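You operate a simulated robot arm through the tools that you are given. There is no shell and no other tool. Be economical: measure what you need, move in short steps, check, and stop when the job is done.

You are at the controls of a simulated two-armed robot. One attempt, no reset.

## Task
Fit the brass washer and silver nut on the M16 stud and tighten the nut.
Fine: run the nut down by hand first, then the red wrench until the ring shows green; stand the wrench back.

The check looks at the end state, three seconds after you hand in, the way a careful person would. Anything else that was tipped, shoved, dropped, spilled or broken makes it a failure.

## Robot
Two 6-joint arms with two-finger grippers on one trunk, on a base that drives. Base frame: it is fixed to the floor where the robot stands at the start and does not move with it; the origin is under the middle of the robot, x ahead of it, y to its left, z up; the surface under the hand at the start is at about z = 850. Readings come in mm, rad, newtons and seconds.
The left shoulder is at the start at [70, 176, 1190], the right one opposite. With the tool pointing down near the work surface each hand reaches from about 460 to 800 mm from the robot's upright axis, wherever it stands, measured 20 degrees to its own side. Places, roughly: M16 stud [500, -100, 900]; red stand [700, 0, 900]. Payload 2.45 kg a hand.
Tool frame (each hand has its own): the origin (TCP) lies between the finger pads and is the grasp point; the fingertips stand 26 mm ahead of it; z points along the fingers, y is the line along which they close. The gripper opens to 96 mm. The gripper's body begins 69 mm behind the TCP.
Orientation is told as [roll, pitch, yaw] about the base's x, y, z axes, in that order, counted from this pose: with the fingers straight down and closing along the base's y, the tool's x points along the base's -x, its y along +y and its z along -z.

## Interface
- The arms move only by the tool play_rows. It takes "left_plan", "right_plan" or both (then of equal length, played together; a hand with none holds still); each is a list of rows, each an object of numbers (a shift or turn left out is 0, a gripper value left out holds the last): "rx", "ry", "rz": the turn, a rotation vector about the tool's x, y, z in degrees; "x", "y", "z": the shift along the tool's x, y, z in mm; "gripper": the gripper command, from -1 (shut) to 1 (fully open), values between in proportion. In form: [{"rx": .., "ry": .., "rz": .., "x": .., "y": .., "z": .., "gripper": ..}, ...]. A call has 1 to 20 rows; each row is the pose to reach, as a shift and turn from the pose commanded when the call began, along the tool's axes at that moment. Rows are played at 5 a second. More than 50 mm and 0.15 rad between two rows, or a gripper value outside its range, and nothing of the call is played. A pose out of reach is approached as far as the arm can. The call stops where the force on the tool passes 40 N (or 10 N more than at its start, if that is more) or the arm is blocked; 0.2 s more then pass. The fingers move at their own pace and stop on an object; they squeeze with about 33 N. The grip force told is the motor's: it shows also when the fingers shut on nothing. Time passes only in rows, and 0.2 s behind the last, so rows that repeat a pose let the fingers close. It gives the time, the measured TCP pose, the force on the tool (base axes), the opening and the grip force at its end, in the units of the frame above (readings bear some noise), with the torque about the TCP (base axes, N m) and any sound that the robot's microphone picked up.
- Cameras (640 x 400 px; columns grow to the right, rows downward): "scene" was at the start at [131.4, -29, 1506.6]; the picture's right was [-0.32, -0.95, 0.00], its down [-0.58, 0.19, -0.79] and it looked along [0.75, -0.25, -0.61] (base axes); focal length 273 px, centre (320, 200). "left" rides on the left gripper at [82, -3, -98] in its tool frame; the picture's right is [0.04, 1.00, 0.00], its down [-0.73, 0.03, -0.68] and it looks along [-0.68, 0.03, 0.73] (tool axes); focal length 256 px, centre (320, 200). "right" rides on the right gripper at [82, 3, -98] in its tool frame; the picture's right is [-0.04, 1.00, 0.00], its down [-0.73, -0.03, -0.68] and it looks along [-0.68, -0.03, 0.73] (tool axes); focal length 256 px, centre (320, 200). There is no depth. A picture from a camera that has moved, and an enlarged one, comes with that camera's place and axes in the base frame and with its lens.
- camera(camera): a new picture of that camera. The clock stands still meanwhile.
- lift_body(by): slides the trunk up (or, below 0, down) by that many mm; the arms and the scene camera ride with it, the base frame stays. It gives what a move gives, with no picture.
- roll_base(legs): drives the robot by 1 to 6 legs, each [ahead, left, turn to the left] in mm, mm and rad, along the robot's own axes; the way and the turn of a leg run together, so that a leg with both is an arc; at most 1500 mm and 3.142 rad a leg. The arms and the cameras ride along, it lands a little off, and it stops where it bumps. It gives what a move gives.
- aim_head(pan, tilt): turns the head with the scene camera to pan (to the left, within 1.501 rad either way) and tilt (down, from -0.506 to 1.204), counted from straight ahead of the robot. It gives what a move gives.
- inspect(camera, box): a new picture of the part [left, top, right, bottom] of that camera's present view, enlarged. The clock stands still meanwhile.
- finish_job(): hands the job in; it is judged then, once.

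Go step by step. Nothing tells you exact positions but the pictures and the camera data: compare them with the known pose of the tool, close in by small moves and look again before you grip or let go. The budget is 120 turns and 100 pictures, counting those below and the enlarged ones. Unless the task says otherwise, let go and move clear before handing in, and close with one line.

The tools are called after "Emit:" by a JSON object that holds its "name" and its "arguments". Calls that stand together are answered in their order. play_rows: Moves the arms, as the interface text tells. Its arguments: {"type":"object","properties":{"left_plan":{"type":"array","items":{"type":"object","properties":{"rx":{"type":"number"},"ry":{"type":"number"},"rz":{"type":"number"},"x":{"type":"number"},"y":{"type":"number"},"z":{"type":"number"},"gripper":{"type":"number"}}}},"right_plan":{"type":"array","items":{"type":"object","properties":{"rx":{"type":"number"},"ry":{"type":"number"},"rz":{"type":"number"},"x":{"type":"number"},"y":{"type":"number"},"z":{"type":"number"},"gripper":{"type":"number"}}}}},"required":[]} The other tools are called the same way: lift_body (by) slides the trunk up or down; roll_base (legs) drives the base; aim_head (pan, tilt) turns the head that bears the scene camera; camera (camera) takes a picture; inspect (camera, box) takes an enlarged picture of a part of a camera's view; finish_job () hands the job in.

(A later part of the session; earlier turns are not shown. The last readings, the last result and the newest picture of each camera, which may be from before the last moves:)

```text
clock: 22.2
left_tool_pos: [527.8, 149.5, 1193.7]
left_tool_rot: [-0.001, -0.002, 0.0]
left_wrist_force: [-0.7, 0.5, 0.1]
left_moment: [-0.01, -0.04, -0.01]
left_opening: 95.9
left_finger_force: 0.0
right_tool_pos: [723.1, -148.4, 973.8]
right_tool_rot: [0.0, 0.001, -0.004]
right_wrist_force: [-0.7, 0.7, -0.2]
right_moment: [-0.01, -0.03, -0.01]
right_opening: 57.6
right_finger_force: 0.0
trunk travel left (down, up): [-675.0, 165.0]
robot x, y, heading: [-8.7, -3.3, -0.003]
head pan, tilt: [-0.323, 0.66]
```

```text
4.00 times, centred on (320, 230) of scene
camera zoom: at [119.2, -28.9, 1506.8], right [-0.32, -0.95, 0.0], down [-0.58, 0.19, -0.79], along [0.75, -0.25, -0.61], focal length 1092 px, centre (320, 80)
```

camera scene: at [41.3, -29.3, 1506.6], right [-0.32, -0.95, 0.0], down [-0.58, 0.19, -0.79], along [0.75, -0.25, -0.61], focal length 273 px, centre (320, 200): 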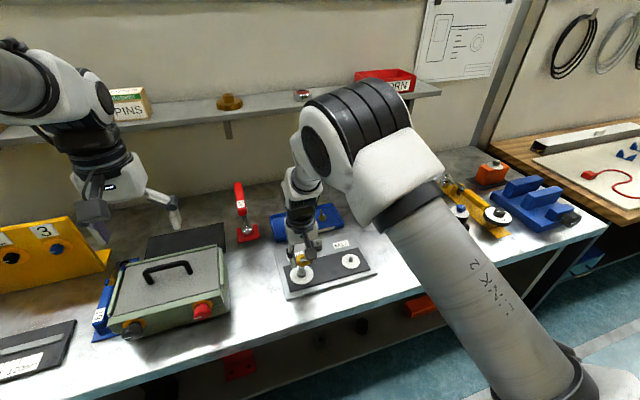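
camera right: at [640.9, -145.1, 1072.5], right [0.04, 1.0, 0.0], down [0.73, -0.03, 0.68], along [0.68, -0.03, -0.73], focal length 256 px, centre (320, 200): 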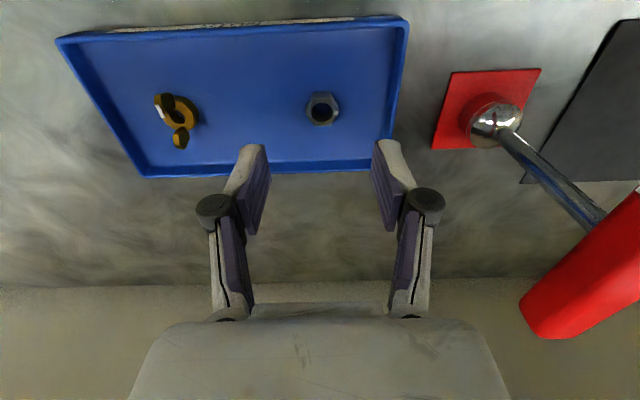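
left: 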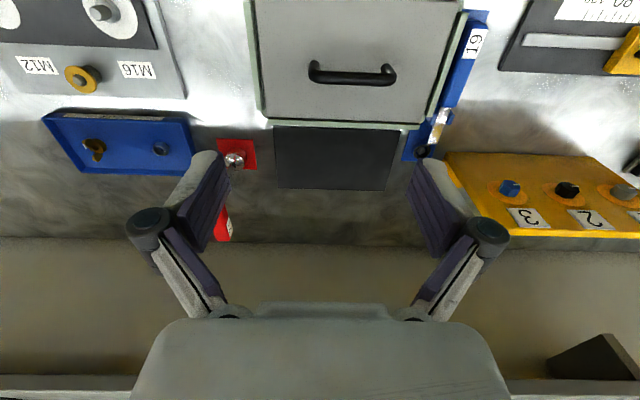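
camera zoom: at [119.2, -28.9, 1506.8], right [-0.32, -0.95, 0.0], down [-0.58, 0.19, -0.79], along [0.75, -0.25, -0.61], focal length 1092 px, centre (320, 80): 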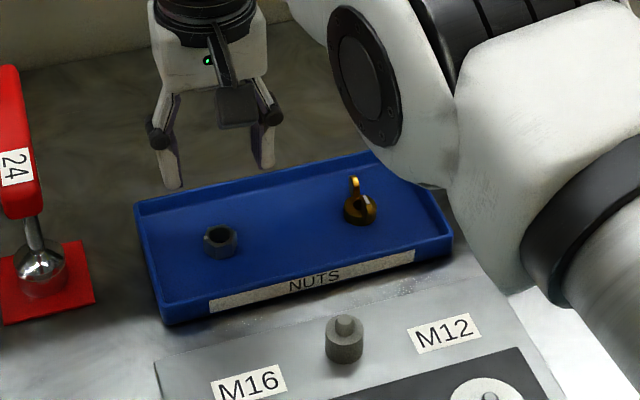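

Emit:
{"name": "inspect", "arguments": {"camera": "right", "box": [275, 77, 371, 137]}}

```text
6.67 times, centred on (323, 107) of right
camera zoom: at [640.9, -145.1, 1072.5], right [0.04, 1.0, 0.0], down [0.73, -0.03, 0.68], along [0.68, -0.03, -0.73], focal length 1707 px, centre (300, 820)
```

zoom: 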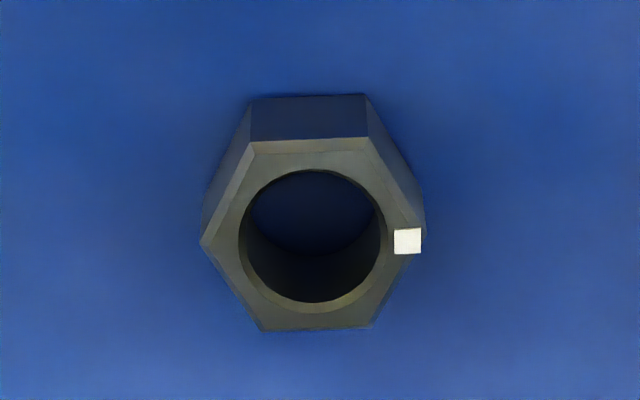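

The nut lies flat with its hex flats facing ±x, so turning the gripper 30° will square it to a pair of flats. I'll turn and descend partway.

Emit:
{"name": "play_rows", "arguments": {"right_plan": [{"x": -3, "rz": -7.5, "z": 10}, {"x": -7, "y": 1, "rz": -15, "z": 22}, {"x": -7, "y": 1, "rz": -22.5, "z": 35}, {"x": -7, "y": 1, "rz": -30, "z": 50}, {"x": -7, "y": 1, "rz": -30, "z": 65}, {"x": -7, "y": 1, "rz": -30, "z": 65}]}}

Emit:
{"name": "inspect", "arguments": {"camera": "right", "box": [200, 75, 440, 225]}}

Emit:
{"name": "inspect", "arguments": {"camera": "scene", "box": [240, 190, 400, 290]}}

```text
clock: 23.6
left_tool_pos: [527.3, 149.5, 1193.9]
left_tool_rot: [0.001, 0.001, -0.002]
left_wrist_force: [-0.1, -0.2, -0.4]
left_moment: [0.0, 0.03, -0.03]
left_opening: 96.0
left_finger_force: 0.0
right_tool_pos: [730.0, -148.7, 905.6]
right_tool_rot: [0.0, 0.0, 0.52]
right_wrist_force: [0.0, 0.0, 0.4]
right_moment: [0.01, 0.01, 0.02]
right_opening: 57.7
right_finger_force: 0.1
trunk travel left (down, up): [-675.0, 165.0]
robot x, y, heading: [-10.4, 0.5, -0.006]
head pan, tilt: [-0.323, 0.66]
```

```text
2.67 times, centred on (320, 150) of right
camera zoom: at [657.5, -187.1, 1004.8], right [-0.46, 0.89, 0.0], down [0.65, 0.34, 0.68], along [0.6, 0.31, -0.73], focal length 683 px, centre (320, 333)
```

zoom: 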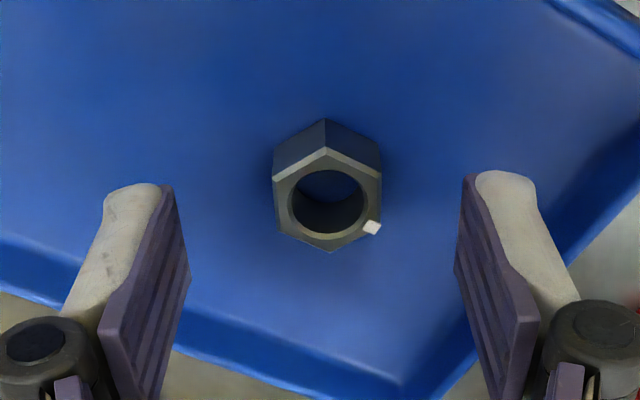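

```text
4.00 times, centred on (320, 240) of scene
camera zoom: at [121.3, -28.9, 1506.6], right [-0.32, -0.95, 0.0], down [-0.58, 0.19, -0.79], along [0.75, -0.25, -0.61], focal length 1092 px, centre (320, 40)
```

zoom: 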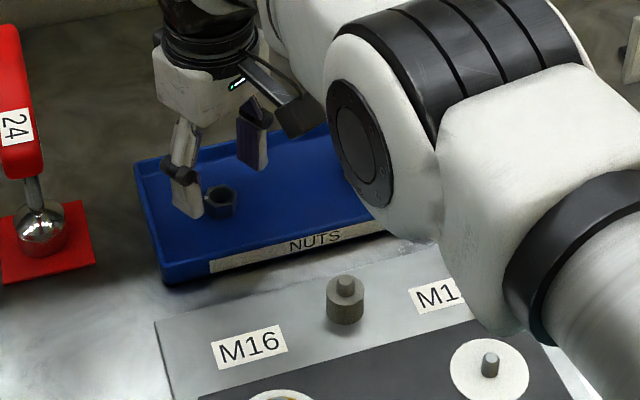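

The flats are square to the fingers. I'll descend to about 4 mm above the tray floor and close on the nut.

Emit:
{"name": "play_rows", "arguments": {"right_plan": [{"y": 1.3, "z": 6}, {"y": 1.3, "z": 12}, {"y": 1.3, "z": 18}, {"y": 1.3, "z": 18, "gripper": -0.2}, {"y": 1.3, "z": 18, "gripper": -0.6}, {"y": 1.3, "z": 18, "gripper": -1}, {"y": 1.3, "z": 18}]}}

Emit:
{"name": "inspect", "arguments": {"camera": "right", "box": [200, 75, 440, 225]}}

```text
clock: 25.2
left_tool_pos: [528.3, 150.5, 1193.4]
left_tool_rot: [0.001, -0.001, -0.001]
left_wrist_force: [-0.3, -0.2, 0.3]
left_moment: [0.0, 0.02, 0.01]
left_opening: 96.3
left_finger_force: 0.1
right_tool_pos: [729.9, -147.1, 888.1]
right_tool_rot: [-0.001, 0.0, 0.521]
right_wrist_force: [1.3, 0.4, -0.3]
right_moment: [0.05, 0.01, -0.05]
right_opening: 23.6
right_finger_force: 32.8
trunk travel left (down, up): [-675.0, 165.0]
robot x, y, heading: [-12.8, 0.8, 0.002]
head pan, tilt: [-0.323, 0.66]
```

```text
2.67 times, centred on (320, 150) of right
camera zoom: at [657.0, -185.7, 987.1], right [-0.46, 0.89, 0.0], down [0.65, 0.34, 0.68], along [0.6, 0.31, -0.73], focal length 683 px, centre (320, 333)
```

zoom: 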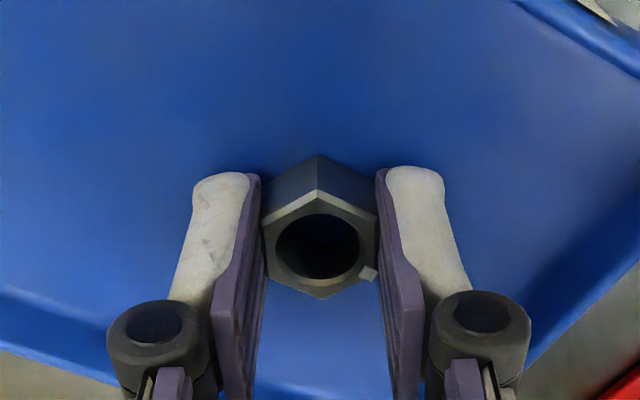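

The nut is gripped on its flats. I'll lift it, back the base up, and carry it to the stud.

Emit:
{"name": "play_rows", "arguments": {"right_plan": [{"z": -25}, {"z": -50}, {"z": -80}]}}

Emit:
{"name": "roll_base", "arguments": {"legs": [[-80, 0, 0]]}}

Emit:
{"name": "camera", "arguments": {"camera": "right"}}

```text
clock: 26.0
left_tool_pos: [527.5, 150.4, 1192.5]
left_tool_rot: [0.0, -0.001, -0.001]
left_wrist_force: [-0.3, -0.1, 0.3]
left_moment: [0.0, -0.02, 0.02]
left_opening: 96.1
left_finger_force: 0.1
right_tool_pos: [727.8, -147.4, 967.3]
right_tool_rot: [0.002, 0.0, 0.52]
right_wrist_force: [-0.4, 0.5, -0.4]
right_moment: [-0.02, -0.01, 0.02]
right_opening: 23.3
right_finger_force: 32.5
trunk travel left (down, up): [-675.0, 165.0]
robot x, y, heading: [-10.4, 0.6, 0.0]
head pan, tilt: [-0.323, 0.66]
```

```text
clock: 27.0
left_tool_pos: [449.4, 149.2, 1192.4]
left_tool_rot: [0.001, 0.002, -0.001]
left_wrist_force: [0.8, 0.4, 0.2]
left_moment: [-0.01, -0.01, 0.03]
left_opening: 95.8
left_finger_force: 0.1
right_tool_pos: [649.5, -148.0, 966.2]
right_tool_rot: [0.003, -0.001, 0.52]
right_wrist_force: [0.3, -0.1, -0.8]
right_moment: [0.01, -0.04, 0.0]
right_opening: 23.4
right_finger_force: 32.8
trunk travel left (down, up): [-675.0, 165.0]
robot x, y, heading: [-89.1, 1.0, -0.002]
head pan, tilt: [-0.323, 0.66]
```

```text
57 pictures are left
camera right: at [577.8, -186.5, 1065.7], right [-0.46, 0.89, 0.0], down [0.65, 0.34, 0.68], along [0.6, 0.31, -0.73], focal length 256 px, centre (320, 200)
```

right: 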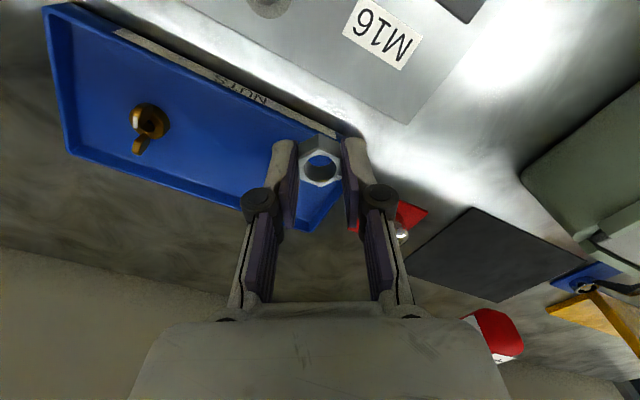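

Emit:
{"name": "play_rows", "arguments": {"right_plan": [{"x": 9.4, "y": 6.9, "rz": -7.5}, {"x": 18.7, "y": 13.8, "rz": -15}, {"x": 28.1, "y": 20.7, "rz": -22.5}, {"x": 37.4, "y": 27.6, "rz": -30}, {"x": 46.8, "y": 34.5, "rz": -37.5}, {"x": 56.1, "y": 41.3, "rz": -45}, {"x": 65.5, "y": 48.2, "rz": -52.5}, {"x": 74.9, "y": 55.1, "rz": -60}, {"x": 84.2, "y": 62, "rz": -67.5}, {"x": 93.6, "y": 68.9, "rz": -75}, {"x": 103, "y": 75.8, "rz": -82.5}, {"x": 112.3, "y": 82.7, "rz": -90}, {"x": 112.3, "y": 82.7, "rz": -90}]}}

Emit:
{"name": "camera", "arguments": {"camera": "right"}}

Emit:
{"name": "inspect", "arguments": {"camera": "scene", "box": [240, 215, 368, 295]}}

```text
clock: 29.8
left_tool_pos: [449.3, 149.6, 1192.2]
left_tool_rot: [0.0, 0.0, -0.001]
left_wrist_force: [0.3, 0.7, 0.5]
left_moment: [-0.03, -0.02, -0.04]
left_opening: 95.9
left_finger_force: 0.0
right_tool_pos: [510.9, -132.2, 966.8]
right_tool_rot: [0.001, 0.0, 2.093]
right_wrist_force: [-0.9, 0.3, -0.7]
right_moment: [0.02, 0.0, -0.03]
right_opening: 23.5
right_finger_force: 32.9
trunk travel left (down, up): [-675.0, 165.0]
robot x, y, heading: [-88.1, -1.0, 0.001]
head pan, tilt: [-0.323, 0.66]
```

```text
56 pictures are left
camera right: at [549.0, -205.4, 1066.3], right [-0.89, -0.46, 0.0], down [-0.34, 0.65, 0.68], along [-0.31, 0.6, -0.73], focal length 256 px, centre (320, 200)
```

right: 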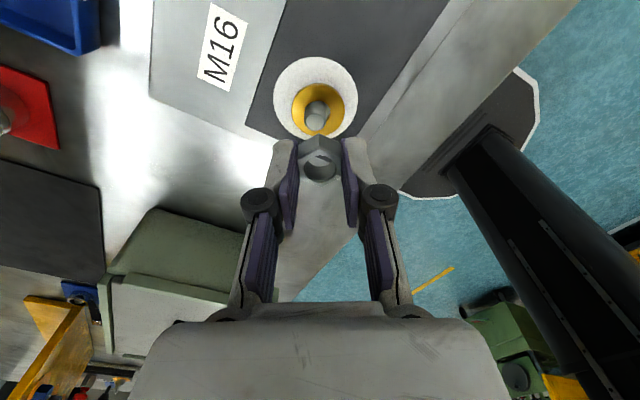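

```text
5.00 times, centred on (304, 255) of scene
camera zoom: at [42.0, -29.1, 1506.5], right [-0.32, -0.95, 0.0], down [-0.58, 0.19, -0.79], along [0.75, -0.25, -0.61], focal length 1365 px, centre (400, -75)
```

zoom: 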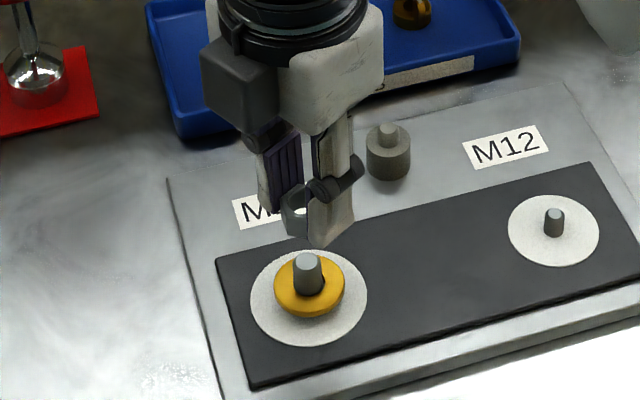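

Emit:
{"name": "inspect", "arguments": {"camera": "right", "box": [240, 60, 400, 160]}}

```text
4.00 times, centred on (320, 110) of right
camera zoom: at [549.0, -205.4, 1066.3], right [-0.89, -0.46, 0.0], down [-0.34, 0.65, 0.68], along [-0.31, 0.6, -0.73], focal length 1024 px, centre (320, 560)
```

zoom: 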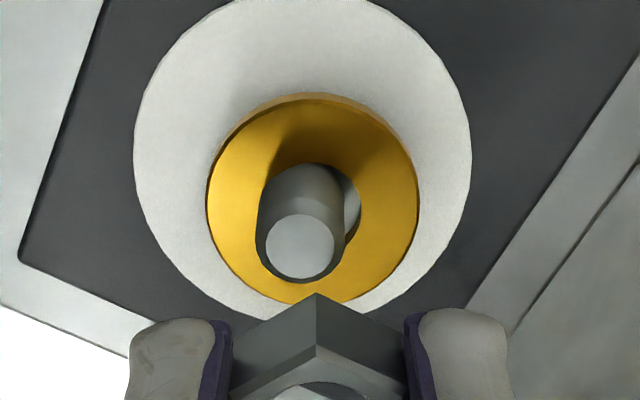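

The opposing view puts the stud top at about [515,-132,898]. I'll centre the nut there and come down to just above it.

Emit:
{"name": "play_rows", "arguments": {"right_plan": [{"x": 1.6, "y": -3.9, "z": 10}, {"x": 1.6, "y": -3.9, "z": 20}, {"x": 1.6, "y": -3.9, "z": 30}, {"x": 1.6, "y": -3.9, "z": 30}]}}

Emit:
{"name": "inspect", "arguments": {"camera": "right", "box": [240, 75, 400, 175]}}

Emit:
{"name": "inspect", "arguments": {"camera": "scene", "box": [260, 235, 340, 285]}}

```text
clock: 30.8
left_tool_pos: [448.6, 150.5, 1191.6]
left_tool_rot: [0.0, -0.001, -0.002]
left_wrist_force: [1.1, -0.2, 0.0]
left_moment: [0.01, -0.05, -0.01]
left_opening: 96.0
left_finger_force: 0.1
right_tool_pos: [515.0, -132.2, 938.7]
right_tool_rot: [-0.002, 0.001, 2.092]
right_wrist_force: [-0.3, 0.3, -1.3]
right_moment: [-0.02, -0.01, 0.02]
right_opening: 23.2
right_finger_force: 33.1
trunk travel left (down, up): [-675.0, 165.0]
robot x, y, heading: [-90.4, 1.8, 0.0]
head pan, tilt: [-0.323, 0.66]
```

```text
4.00 times, centred on (320, 125) of right
camera zoom: at [553.3, -205.2, 1036.8], right [-0.89, -0.46, 0.0], down [-0.34, 0.65, 0.68], along [-0.31, 0.6, -0.73], focal length 1024 px, centre (320, 500)
```

zoom: 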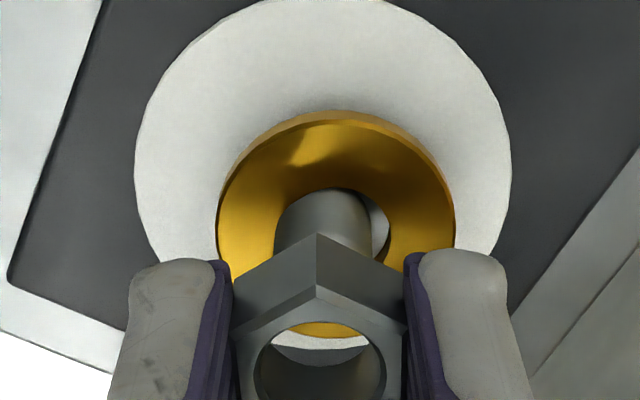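

```text
8.00 times, centred on (300, 260) of scene
camera zoom: at [41.8, -29.0, 1506.6], right [-0.32, -0.95, 0.0], down [-0.58, 0.19, -0.79], along [0.75, -0.25, -0.61], focal length 2184 px, centre (480, -280)
```

zoom: 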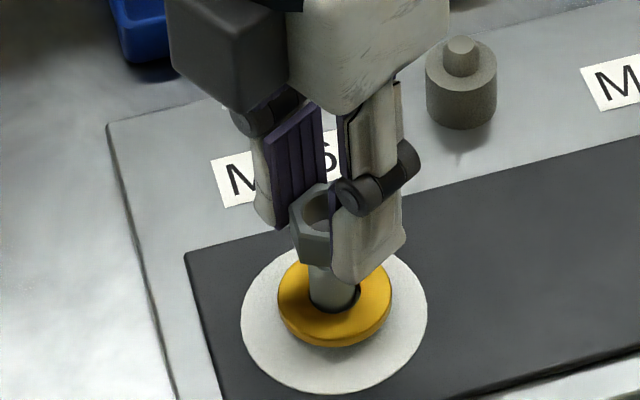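

Emit:
{"name": "play_rows", "arguments": {"right_plan": [{"y": 0.4, "z": 3}, {"y": 0.4, "z": 6}, {"y": 0.4, "z": 8}]}}

Emit:
{"name": "inspect", "arguments": {"camera": "right", "box": [240, 90, 400, 190]}}

Emit:
{"name": "inspect", "arguments": {"camera": "scene", "box": [260, 235, 340, 285]}}

```text
clock: 31.6
left_tool_pos: [448.5, 149.2, 1192.5]
left_tool_rot: [0.0, -0.001, -0.002]
left_wrist_force: [0.6, -0.1, 0.5]
left_moment: [0.0, 0.04, 0.02]
left_opening: 95.8
left_finger_force: 0.1
right_tool_pos: [514.7, -131.7, 929.4]
right_tool_rot: [0.0, 0.001, 2.091]
right_wrist_force: [-0.1, 0.9, -0.2]
right_moment: [0.03, -0.01, -0.01]
right_opening: 23.2
right_finger_force: 32.7
trunk travel left (down, up): [-675.0, 165.0]
robot x, y, heading: [-90.3, -1.8, -0.003]
head pan, tilt: [-0.323, 0.66]
```

```text
4.00 times, centred on (320, 140) of right
camera zoom: at [552.2, -204.7, 1028.6], right [-0.89, -0.46, 0.0], down [-0.34, 0.65, 0.68], along [-0.31, 0.6, -0.73], focal length 1024 px, centre (320, 440)
```

zoom: 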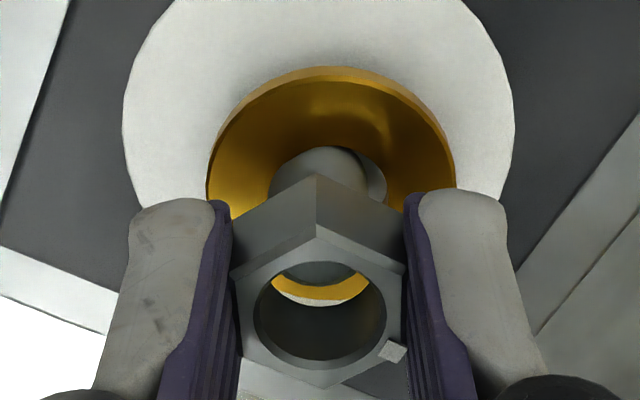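

```text
8.00 times, centred on (300, 260) of scene
camera zoom: at [41.8, -29.0, 1506.6], right [-0.32, -0.95, 0.0], down [-0.58, 0.19, -0.79], along [0.75, -0.25, -0.61], focal length 2184 px, centre (480, -280)
```

zoom: 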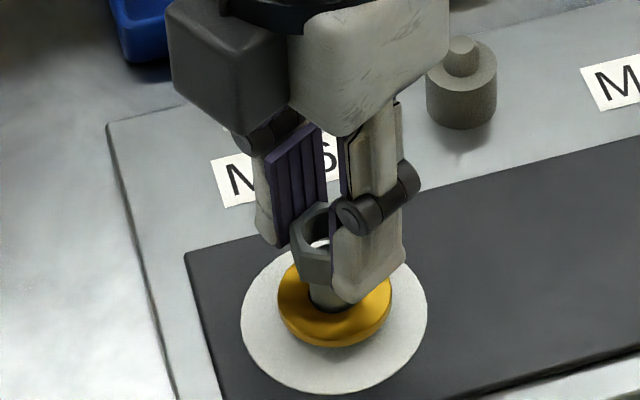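

Emit:
{"name": "play_rows", "arguments": {"right_plan": [{"z": 1.5}, {"z": 3}, {"z": 4}, {"z": 4}]}}

```text
clock: 32.6
left_tool_pos: [449.6, 149.0, 1192.7]
left_tool_rot: [0.0, 0.0, -0.001]
left_wrist_force: [0.3, 0.0, 0.3]
left_moment: [0.0, 0.02, -0.02]
left_opening: 95.9
left_finger_force: 0.1
right_tool_pos: [514.4, -130.8, 924.6]
right_tool_rot: [0.0, 0.001, 2.091]
right_wrist_force: [-0.9, -0.2, -0.7]
right_moment: [-0.02, 0.03, 0.0]
right_opening: 23.5
right_finger_force: 32.8
trunk travel left (down, up): [-675.0, 165.0]
robot x, y, heading: [-92.0, 1.2, -0.006]
head pan, tilt: [-0.323, 0.66]
```

Emit:
{"name": "play_rows", "arguments": {"right_plan": [{"z": 1}, {"z": 2}, {"z": 3}, {"z": 4}, {"z": 4}]}}

Emit:
{"name": "inspect", "arguments": {"camera": "right", "box": [240, 90, 400, 190]}}

Emit:
{"name": "inspect", "arguments": {"camera": "scene", "box": [260, 235, 340, 285]}}

```text
clock: 33.8
left_tool_pos: [448.0, 149.6, 1192.1]
left_tool_rot: [0.001, -0.001, -0.001]
left_wrist_force: [0.2, -0.3, -0.5]
left_moment: [0.02, -0.01, 0.02]
left_opening: 96.1
left_finger_force: 0.0
right_tool_pos: [514.7, -131.3, 921.6]
right_tool_rot: [0.0, 0.0, 2.092]
right_wrist_force: [0.1, -0.5, -0.7]
right_moment: [0.0, -0.02, 0.0]
right_opening: 23.1
right_finger_force: 32.8
trunk travel left (down, up): [-675.0, 165.0]
robot x, y, heading: [-91.7, 0.3, -0.005]
head pan, tilt: [-0.323, 0.66]
```

```text
4.00 times, centred on (320, 140) of right
camera zoom: at [552.8, -204.5, 1020.4], right [-0.89, -0.46, 0.0], down [-0.34, 0.65, 0.68], along [-0.31, 0.6, -0.73], focal length 1024 px, centre (320, 440)
```

zoom: 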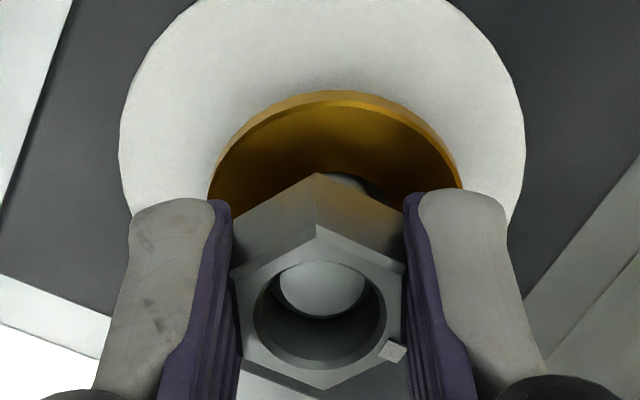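

```text
8.00 times, centred on (300, 260) of scene
camera zoom: at [41.7, -29.0, 1506.6], right [-0.32, -0.95, 0.0], down [-0.58, 0.19, -0.79], along [0.75, -0.25, -0.61], focal length 2184 px, centre (480, -280)
```

zoom: 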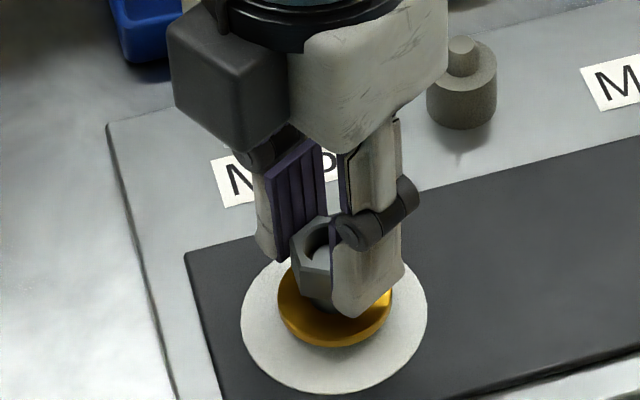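

The nut has slipped over the stud's end without any force. I'll keep lowering gently to find where the thread starts.

Emit:
{"name": "play_rows", "arguments": {"right_plan": [{"z": 0.7}, {"z": 1.4}, {"z": 2}, {"z": 2.7}, {"z": 3.4}, {"z": 4}]}}

```text
clock: 35.2
left_tool_pos: [447.4, 149.2, 1194.2]
left_tool_rot: [0.0, -0.002, -0.001]
left_wrist_force: [0.9, -0.2, 0.0]
left_moment: [0.0, 0.0, -0.03]
left_opening: 96.0
left_finger_force: 0.0
right_tool_pos: [514.3, -130.8, 918.3]
right_tool_rot: [-0.005, 0.002, 2.091]
right_wrist_force: [8.0, -5.1, 22.5]
right_moment: [-0.15, -0.23, -0.05]
right_opening: 23.6
right_finger_force: 32.8
trunk travel left (down, up): [-675.0, 165.0]
robot x, y, heading: [-88.6, -4.5, -0.003]
head pan, tilt: [-0.323, 0.66]
```

Contact at about TCP z 919 with some sideways force. I'll ease off, shift slightly, and turn clockwise with light pressure.

Emit:
{"name": "play_rows", "arguments": {"right_plan": [{"x": 0.6, "z": -1.0}, {"x": 0.6, "z": -0.6, "rz": 7.5}, {"x": 0.6, "z": -0.6, "rz": 15}, {"x": 0.6, "z": -0.6, "rz": 22.5}, {"x": 0.6, "z": -0.5, "rz": 30}, {"x": 0.6, "z": -0.5, "rz": 30}]}}

```text
clock: 36.6
left_tool_pos: [448.2, 151.3, 1192.7]
left_tool_rot: [0.0, -0.001, -0.002]
left_wrist_force: [0.4, 0.4, -0.1]
left_moment: [0.0, 0.02, 0.02]
left_opening: 95.7
left_finger_force: 0.0
right_tool_pos: [513.9, -130.3, 917.4]
right_tool_rot: [0.0, 0.0, 1.566]
right_wrist_force: [8.9, 3.5, 13.1]
right_moment: [0.15, -0.25, 0.0]
right_opening: 23.6
right_finger_force: 32.8
trunk travel left (down, up): [-675.0, 165.0]
robot x, y, heading: [-89.8, 0.7, 0.002]
head pan, tilt: [-0.323, 0.66]
```

Emit:
{"name": "play_rows", "arguments": {"right_plan": [{"y": -0.9, "x": -0.3}, {"y": -0.9, "x": -0.3, "z": 0.1, "rz": 7.5}, {"y": -0.9, "x": -0.3, "z": 0.15, "rz": 15}, {"y": -0.9, "x": -0.3, "z": 0.2, "rz": 22.5}, {"y": -0.9, "x": -0.3, "z": 0.25, "rz": 30}, {"y": -0.9, "x": -0.3, "z": 0.3, "rz": 37.5}, {"y": -0.9, "x": -0.3, "z": 0.35, "rz": 45}, {"y": -0.9, "x": -0.3, "z": 0.4, "rz": 52.5}, {"y": -0.9, "x": -0.3, "z": 0.5, "rz": 60}]}}

Emit:
{"name": "inspect", "arguments": {"camera": "scene", "box": [260, 235, 340, 285]}}

```text
clock: 38.6
left_tool_pos: [448.1, 150.0, 1192.7]
left_tool_rot: [-0.001, -0.002, -0.002]
left_wrist_force: [-0.2, 0.1, 0.0]
left_moment: [0.0, 0.01, 0.0]
left_opening: 96.2
left_finger_force: 0.1
right_tool_pos: [514.9, -131.3, 917.0]
right_tool_rot: [0.001, 0.003, 0.518]
right_wrist_force: [-5.3, 5.5, -6.5]
right_moment: [0.15, 0.08, 0.02]
right_opening: 23.2
right_finger_force: 32.9
trunk travel left (down, up): [-675.0, 165.0]
robot x, y, heading: [-90.1, 3.3, -0.003]
head pan, tilt: [-0.323, 0.66]
```

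```text
8.00 times, centred on (300, 260) of scene
camera zoom: at [41.6, -28.3, 1506.5], right [-0.32, -0.95, 0.0], down [-0.58, 0.19, -0.79], along [0.75, -0.25, -0.61], focal length 2184 px, centre (480, -280)
```

zoom: 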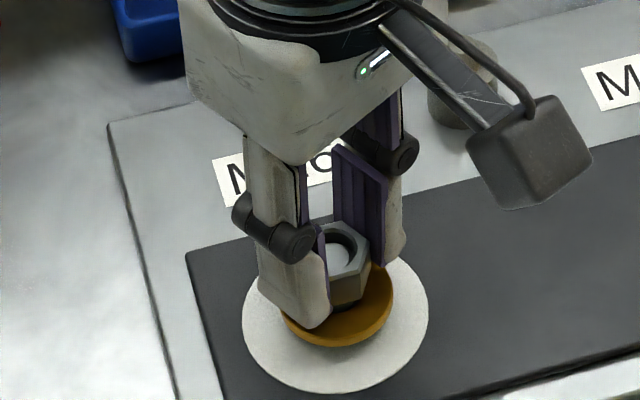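

Downward pull on the hand shows the thread has caught. I'll continue clockwise, following the pitch.

Emit:
{"name": "play_rows", "arguments": {"right_plan": [{"y": 0.4, "z": 0.3}, {"y": 0.4, "z": 0.35, "rz": 7.5}, {"y": 0.4, "z": 0.4, "rz": 15}, {"y": 0.4, "z": 0.44, "rz": 22.5}, {"y": 0.4, "z": 0.48, "rz": 30}, {"y": 0.4, "z": 0.52, "rz": 37.5}, {"y": 0.4, "z": 0.56, "rz": 45}, {"y": 0.4, "z": 0.6, "rz": 52.5}, {"y": 0.4, "z": 0.64, "rz": 60}, {"y": 0.4, "z": 0.68, "rz": 67.5}, {"y": 0.4, "z": 0.72, "rz": 75}, {"y": 0.4, "z": 0.76, "rz": 82.5}, {"y": 0.4, "z": 0.8, "rz": 90}, {"y": 0.4, "z": 0.84, "rz": 97.5}, {"y": 0.4, "z": 0.88, "rz": 105}, {"y": 0.4, "z": 0.92, "rz": 112.5}, {"y": 0.4, "z": 0.96, "rz": 120}]}}

```text
clock: 42.2
left_tool_pos: [447.3, 150.0, 1193.2]
left_tool_rot: [0.003, 0.0, -0.002]
left_wrist_force: [-0.5, -0.1, 0.2]
left_moment: [0.0, 0.01, 0.01]
left_opening: 96.1
left_finger_force: 0.0
right_tool_pos: [514.3, -132.3, 919.7]
right_tool_rot: [0.004, 0.0, -1.576]
right_wrist_force: [-12.1, -4.9, -3.8]
right_moment: [-0.18, 0.33, 0.53]
right_opening: 25.9
right_finger_force: 32.5
trunk travel left (down, up): [-675.0, 165.0]
robot x, y, heading: [-91.4, 1.7, -0.001]
head pan, tilt: [-0.323, 0.66]
```

Emit:
{"name": "inspect", "arguments": {"camera": "scene", "box": [260, 235, 340, 285]}}

Emit:
{"name": "inspect", "arguments": {"camera": "right", "box": [240, 90, 400, 190]}}

```text
8.00 times, centred on (300, 260) of scene
camera zoom: at [40.0, -30.2, 1507.0], right [-0.32, -0.95, 0.0], down [-0.58, 0.2, -0.79], along [0.75, -0.25, -0.61], focal length 2184 px, centre (480, -280)
```

zoom: 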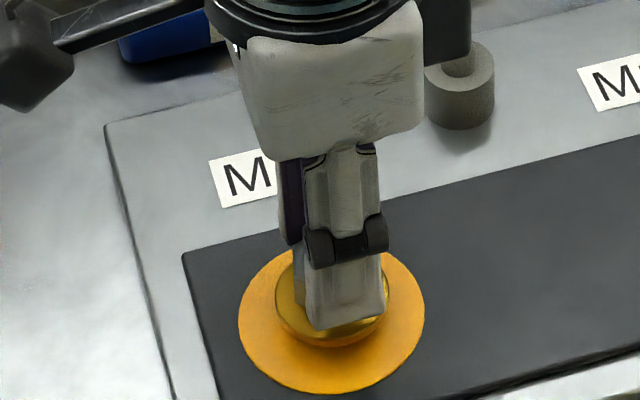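

```text
4.00 times, centred on (320, 140) of right
camera zoom: at [518.3, -51.7, 1017.2], right [1.0, -0.05, 0.0], down [-0.04, -0.73, 0.68], along [-0.03, -0.68, -0.74], focal length 1024 px, centre (320, 440)
```

zoom: 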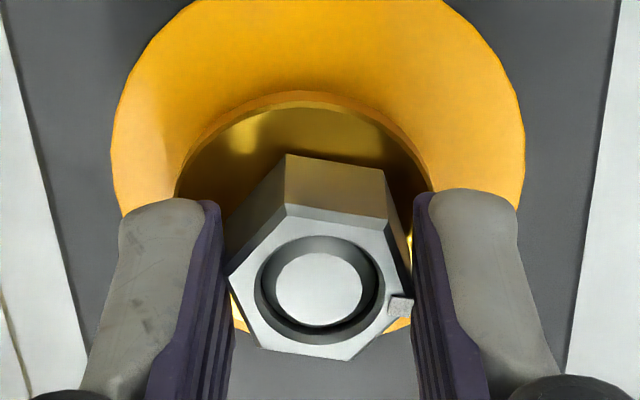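

The ring has turned amber and the nut slipped in the fingers at about 0.5 N m, so it's hand-tight. I'll release, rise and check.

Emit:
{"name": "play_rows", "arguments": {"right_plan": [{"gripper": -0.4}, {"gripper": 0.0}, {"z": -2}, {"z": -30}, {"z": -70}, {"z": -110}]}}

Emit:
{"name": "inspect", "arguments": {"camera": "right", "box": [220, 0, 420, 125]}}

Emit:
{"name": "inspect", "arguments": {"camera": "scene", "box": [240, 215, 368, 295]}}

```text
clock: 43.6
left_tool_pos: [447.8, 150.5, 1193.4]
left_tool_rot: [0.0, 0.0, -0.001]
left_wrist_force: [-0.5, -0.2, -0.2]
left_moment: [-0.02, 0.01, -0.02]
left_opening: 96.0
left_finger_force: 0.0
right_tool_pos: [515.0, -133.3, 1026.8]
right_tool_rot: [0.001, 0.001, -1.575]
right_wrist_force: [0.7, -0.7, 0.6]
right_moment: [-0.01, 0.01, 0.03]
right_opening: 48.2
right_finger_force: 0.1
trunk travel left (down, up): [-675.0, 165.0]
robot x, y, heading: [-91.5, 1.0, 0.001]
head pan, tilt: [-0.323, 0.66]
```

```text
3.20 times, centred on (320, 62) of right
camera zoom: at [519.0, -52.0, 1125.0], right [1.0, -0.04, 0.0], down [-0.03, -0.73, 0.68], along [-0.03, -0.68, -0.73], focal length 819 px, centre (320, 640)
```

zoom: 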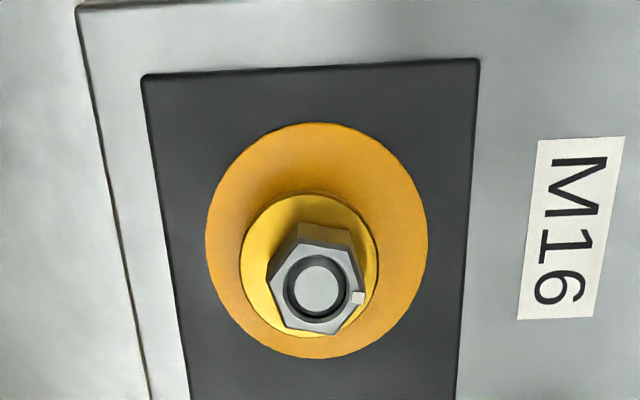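

```text
5.00 times, centred on (304, 255) of scene
camera zoom: at [40.4, -28.9, 1506.6], right [-0.32, -0.95, 0.0], down [-0.58, 0.19, -0.79], along [0.75, -0.25, -0.61], focal length 1365 px, centre (400, -75)
```

zoom: 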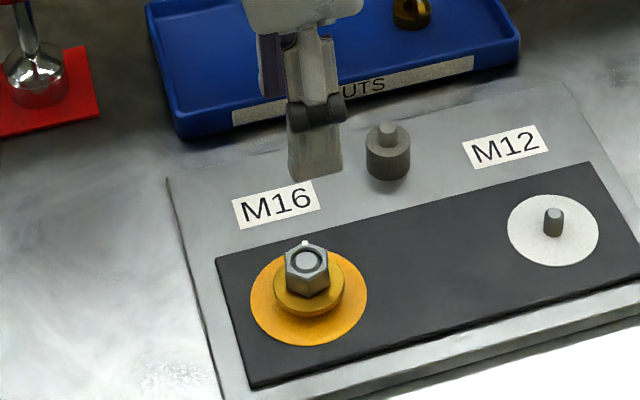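

The nut sits level on the washer and the ring is amber. Next is the wrench: I'll drive forward and left to reach it, and look.

Emit:
{"name": "roll_base", "arguments": {"legs": [[90, 80, 0]]}}

Emit:
{"name": "play_rows", "arguments": {"right_plan": [{"rz": -7.5, "z": -10}, {"rz": -15, "z": -20}, {"rz": -22.5, "z": -30}, {"rz": -30, "z": -40}, {"rz": -37.5, "z": -50}, {"rz": -45, "z": -60}, {"rz": -52.5, "z": -60}, {"rz": -60, "z": -60}, {"rz": -67.5, "z": -60}, {"rz": -75, "z": -60}, {"rz": -82.5, "z": -60}, {"rz": -90, "z": -60}, {"rz": -90, "z": -60}]}}

Emit:
{"name": "camera", "arguments": {"camera": "right"}}

Emit:
{"name": "camera", "arguments": {"camera": "scene"}}

```text
clock: 44.9
left_tool_pos: [537.8, 230.0, 1193.8]
left_tool_rot: [0.0, -0.001, -0.002]
left_wrist_force: [0.3, -0.3, -1.0]
left_moment: [0.01, 0.03, 0.0]
left_opening: 95.8
left_finger_force: 0.0
right_tool_pos: [604.0, -52.5, 1026.8]
right_tool_rot: [0.001, 0.001, -1.573]
right_wrist_force: [0.8, 0.1, 0.6]
right_moment: [0.01, 0.03, -0.01]
right_opening: 47.8
right_finger_force: 0.0
trunk travel left (down, up): [-675.0, 165.0]
robot x, y, heading: [-2.4, 81.2, -0.002]
head pan, tilt: [-0.323, 0.66]
```

```text
clock: 47.7
left_tool_pos: [538.3, 230.9, 1192.9]
left_tool_rot: [0.0, 0.0, -0.002]
left_wrist_force: [0.1, -0.1, 0.2]
left_moment: [-0.01, 0.03, -0.01]
left_opening: 96.2
left_finger_force: 0.1
right_tool_pos: [606.5, -51.6, 1084.2]
right_tool_rot: [-0.002, 0.003, -0.003]
right_wrist_force: [-0.4, -0.4, -0.5]
right_moment: [-0.02, -0.03, -0.03]
right_opening: 47.9
right_finger_force: 0.0
trunk travel left (down, up): [-675.0, 165.0]
robot x, y, heading: [-0.4, 83.6, 0.001]
head pan, tilt: [-0.323, 0.66]
```

```text
42 pictures are left
camera right: at [524.2, -49.7, 1184.5], right [0.04, 1.0, 0.0], down [0.73, -0.03, 0.68], along [0.68, -0.03, -0.73], focal length 256 px, centre (320, 200)
```

right: 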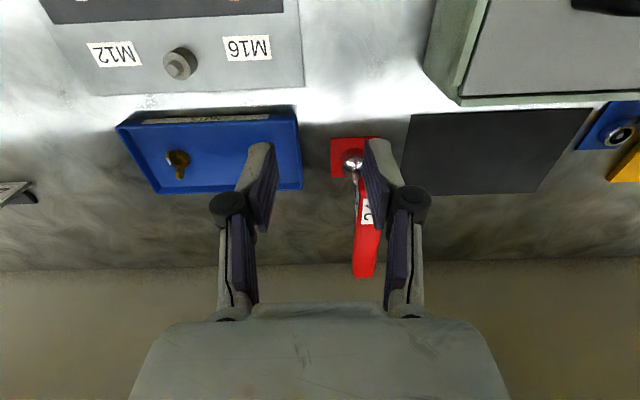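

```text
41 pictures are left
camera scene: at [131.1, 52.3, 1506.6], right [-0.32, -0.95, 0.0], down [-0.58, 0.2, -0.79], along [0.75, -0.25, -0.61], focal length 273 px, centre (320, 200)
```

scene: 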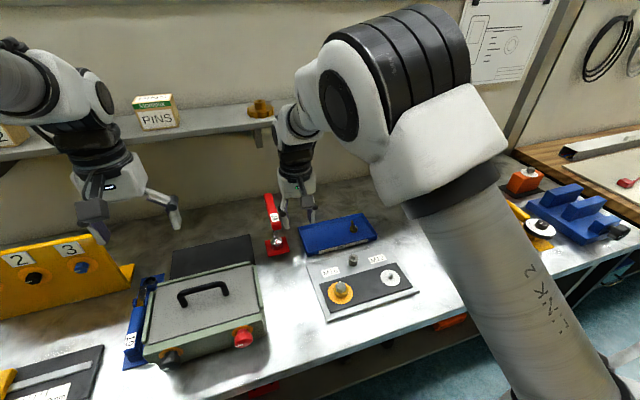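

Emit:
{"name": "play_rows", "arguments": {"right_plan": [{"y": 22, "gripper": 0.3}, {"y": 44}, {"y": 44, "x": -30}, {"y": 44, "x": -30}]}}

Emit:
{"name": "camera", "arguments": {"camera": "right"}}

Emit:
{"name": "inspect", "arguments": {"camera": "scene", "box": [220, 165, 380, 265]}}

```text
clock: 48.7
left_tool_pos: [537.1, 230.7, 1193.1]
left_tool_rot: [0.0, 0.001, -0.002]
left_wrist_force: [-0.6, 0.5, 0.9]
left_moment: [0.02, -0.01, 0.01]
left_opening: 96.2
left_finger_force: 0.0
right_tool_pos: [636.6, -8.6, 1084.8]
right_tool_rot: [-0.001, -0.001, -0.003]
right_wrist_force: [0.5, 0.4, 0.7]
right_moment: [-0.01, -0.02, -0.02]
right_opening: 62.6
right_finger_force: 0.1
trunk travel left (down, up): [-675.0, 165.0]
robot x, y, heading: [2.5, 82.1, -0.004]
head pan, tilt: [-0.323, 0.66]
```

```text
40 pictures are left
camera right: at [555.2, -5.9, 1184.3], right [0.04, 1.0, 0.0], down [0.73, -0.03, 0.68], along [0.68, -0.03, -0.73], focal length 256 px, centre (320, 200)
```

right: 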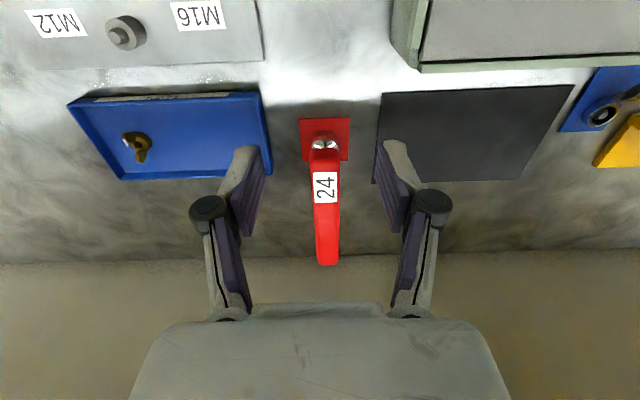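

```text
4.00 times, centred on (300, 215) of scene
camera zoom: at [130.3, 52.6, 1506.7], right [-0.32, -0.95, 0.0], down [-0.58, 0.19, -0.79], along [0.75, -0.25, -0.61], focal length 1092 px, centre (400, 140)
```

zoom: 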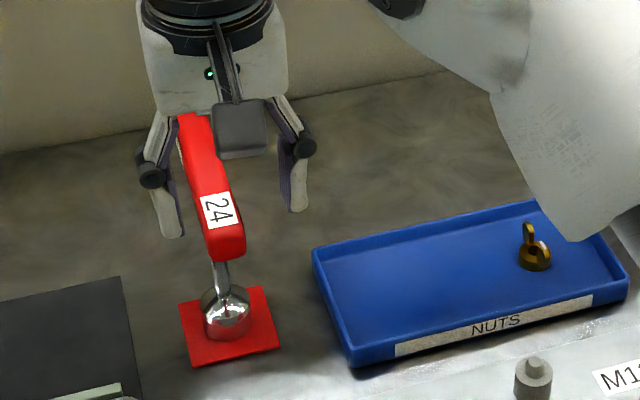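

The handle spans x 662–811 at y -7.5 with its top at about z 1016, and the rod is at about x 743. I'll move above it and partway down.

Emit:
{"name": "play_rows", "arguments": {"right_plan": [{"x": -36, "y": 0.5}, {"x": -72, "y": 1}, {"x": -106, "y": 1}, {"x": -106, "y": 1, "z": 20}, {"x": -106, "y": 1, "z": 40}, {"x": -106, "y": 1, "z": 40}]}}

Emit:
{"name": "camera", "arguments": {"camera": "right"}}

Emit:
{"name": "inspect", "arguments": {"camera": "scene", "box": [220, 165, 380, 265]}}

```text
clock: 50.1
left_tool_pos: [537.7, 230.5, 1194.4]
left_tool_rot: [0.001, 0.0, -0.002]
left_wrist_force: [0.4, -0.3, -0.1]
left_moment: [0.0, 0.01, -0.04]
left_opening: 96.0
left_finger_force: 0.0
right_tool_pos: [737.9, -9.1, 1044.0]
right_tool_rot: [0.001, -0.001, -0.004]
right_wrist_force: [-0.4, 0.2, -0.4]
right_moment: [-0.02, 0.01, -0.02]
right_opening: 62.3
right_finger_force: 0.0
right hand out of reach, approached as far as the arm can: row 3, 4, 5, 6
trunk travel left (down, up): [-675.0, 165.0]
robot x, y, heading: [-2.5, 81.6, -0.001]
head pan, tilt: [-0.323, 0.66]
```

```text
38 pictures are left
camera right: at [656.8, -6.7, 1143.4], right [0.04, 1.0, 0.0], down [0.73, -0.03, 0.68], along [0.68, -0.03, -0.73], focal length 256 px, centre (320, 200)
```

right: 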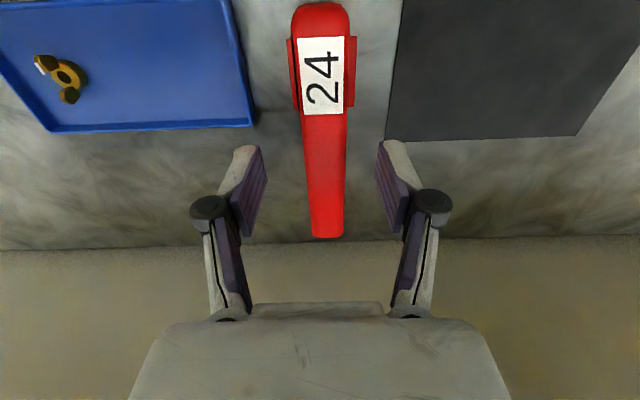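

```text
4.00 times, centred on (300, 215) of scene
camera zoom: at [131.2, 52.1, 1506.5], right [-0.32, -0.95, 0.0], down [-0.58, 0.2, -0.79], along [0.75, -0.25, -0.61], focal length 1092 px, centre (400, 140)
```

zoom: 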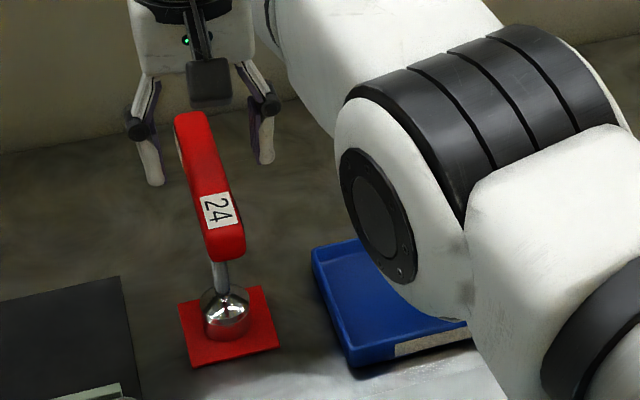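

The hand is right over the handle's centre. I'll shift y by 2.5 and lower the trunk 40 mm, which also keeps the reach.

Emit:
{"name": "play_rows", "arguments": {"right_plan": [{"y": 2.5}, {"y": 2.5}]}}

Emit:
{"name": "lift_body", "arguments": {"by": -36}}

Emit:
{"name": "camera", "arguments": {"camera": "right"}}

Emit:
{"name": "inspect", "arguments": {"camera": "scene", "box": [220, 145, 380, 245]}}

```text
clock: 50.7
left_tool_pos: [539.2, 230.7, 1193.0]
left_tool_rot: [0.0, 0.001, -0.003]
left_wrist_force: [0.1, 0.3, 0.3]
left_moment: [-0.02, 0.01, 0.01]
left_opening: 95.7
left_finger_force: 0.0
right_tool_pos: [738.5, -6.3, 1044.7]
right_tool_rot: [0.002, 0.0, -0.003]
right_wrist_force: [-1.1, -0.6, 0.5]
right_moment: [0.02, 0.02, -0.03]
right_opening: 62.3
right_finger_force: 0.0
trunk travel left (down, up): [-675.0, 165.0]
robot x, y, heading: [-0.6, 82.9, -0.0]
head pan, tilt: [-0.323, 0.66]
```

```text
clock: 51.5
left_tool_pos: [537.2, 230.7, 1158.2]
left_tool_rot: [0.0, 0.001, -0.002]
left_wrist_force: [-0.2, 0.4, 0.3]
left_moment: [-0.03, -0.04, -0.02]
left_opening: 96.1
left_finger_force: 0.0
right_tool_pos: [736.9, -6.2, 1008.7]
right_tool_rot: [0.003, -0.002, -0.003]
right_wrist_force: [-0.4, -1.3, -0.5]
right_moment: [-0.03, -0.03, -0.02]
right_opening: 62.7
right_finger_force: 0.0
trunk travel left (down, up): [-639.0, 201.0]
robot x, y, heading: [-2.4, 81.8, -0.002]
head pan, tilt: [-0.323, 0.66]
```

```text
36 pictures are left
camera right: at [656.1, -3.7, 1108.1], right [0.04, 1.0, 0.0], down [0.73, -0.03, 0.68], along [0.68, -0.03, -0.73], focal length 256 px, centre (320, 200)
```

right: 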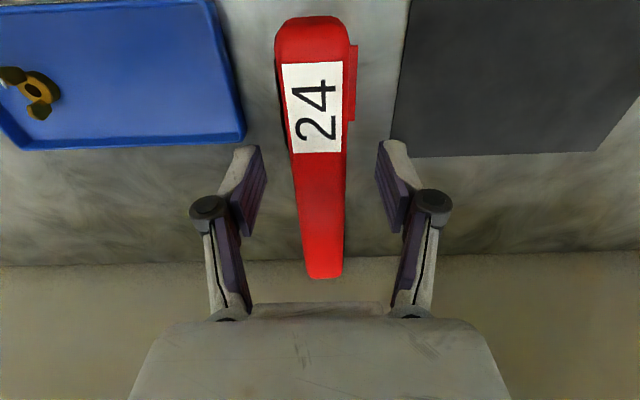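

```text
4.00 times, centred on (300, 195) of scene
camera zoom: at [130.5, 52.4, 1470.6], right [-0.32, -0.95, 0.0], down [-0.58, 0.2, -0.79], along [0.75, -0.25, -0.61], focal length 1092 px, centre (400, 220)
```

zoom: 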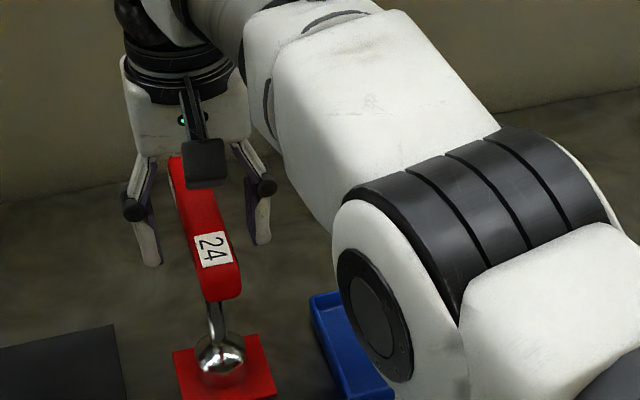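

The handle is centred between the fingers, so I'll close on it.

Emit:
{"name": "play_rows", "arguments": {"right_plan": [{"z": 2, "gripper": -0.2}, {"z": 2, "gripper": -0.5}, {"z": 2, "gripper": -0.7}, {"z": 2, "gripper": -1}, {"z": 2}]}}

Emit:
{"name": "camera", "arguments": {"camera": "right"}}

```text
clock: 52.7
left_tool_pos: [539.1, 230.2, 1157.0]
left_tool_rot: [0.001, -0.001, -0.001]
left_wrist_force: [0.1, -0.2, 0.3]
left_moment: [0.02, 0.01, 0.01]
left_opening: 95.9
left_finger_force: 0.0
right_tool_pos: [738.9, -7.0, 1007.9]
right_tool_rot: [0.002, 0.0, -0.004]
right_wrist_force: [-0.6, 0.0, -0.4]
right_moment: [0.0, 0.08, 0.01]
right_opening: 25.1
right_finger_force: 32.7
trunk travel left (down, up): [-639.0, 201.0]
robot x, y, heading: [-0.5, 82.4, -0.003]
head pan, tilt: [-0.323, 0.66]
```

```text
34 pictures are left
camera right: at [656.6, -3.6, 1105.4], right [0.04, 1.0, 0.0], down [0.73, -0.03, 0.68], along [0.68, -0.03, -0.73], focal length 256 px, centre (320, 200)
```

right: 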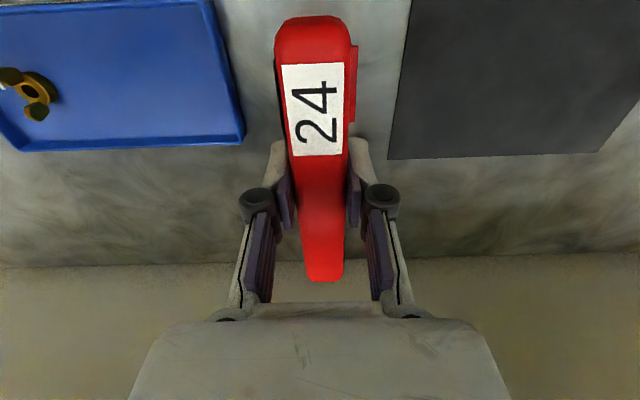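

The handle is gripped at 25 mm. I'll lift it straight up with the trunk, then look.

Emit:
{"name": "lift_body", "arguments": {"by": 100}}

Emit:
{"name": "camera", "arguments": {"camera": "scene"}}

```text
clock: 54.0
left_tool_pos: [539.5, 229.9, 1256.8]
left_tool_rot: [0.0, -0.001, -0.001]
left_wrist_force: [-0.3, 0.4, 0.8]
left_moment: [-0.02, -0.01, 0.04]
left_opening: 96.0
left_finger_force: 0.0
right_tool_pos: [737.7, -6.9, 1106.2]
right_tool_rot: [0.0, 0.001, -0.004]
right_wrist_force: [-0.2, 0.0, -2.8]
right_moment: [0.04, 0.0, 0.0]
right_opening: 24.9
right_finger_force: 33.0
trunk travel left (down, up): [-739.0, 101.0]
robot x, y, heading: [1.7, 82.9, -0.005]
head pan, tilt: [-0.323, 0.66]
```

```text
33 pictures are left
camera scene: at [132.0, 52.3, 1570.4], right [-0.32, -0.95, 0.0], down [-0.58, 0.2, -0.79], along [0.75, -0.25, -0.61], focal length 273 px, centre (320, 200)
```

scene: 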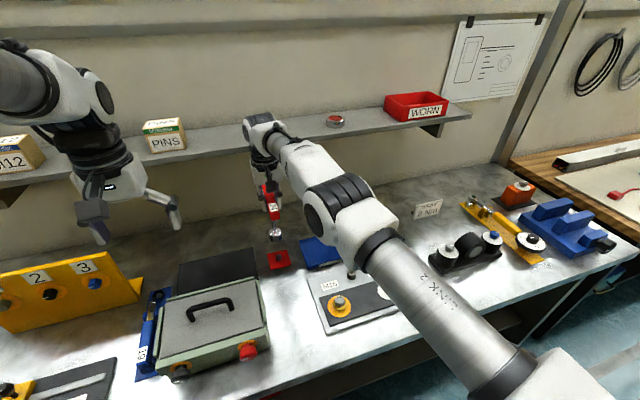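

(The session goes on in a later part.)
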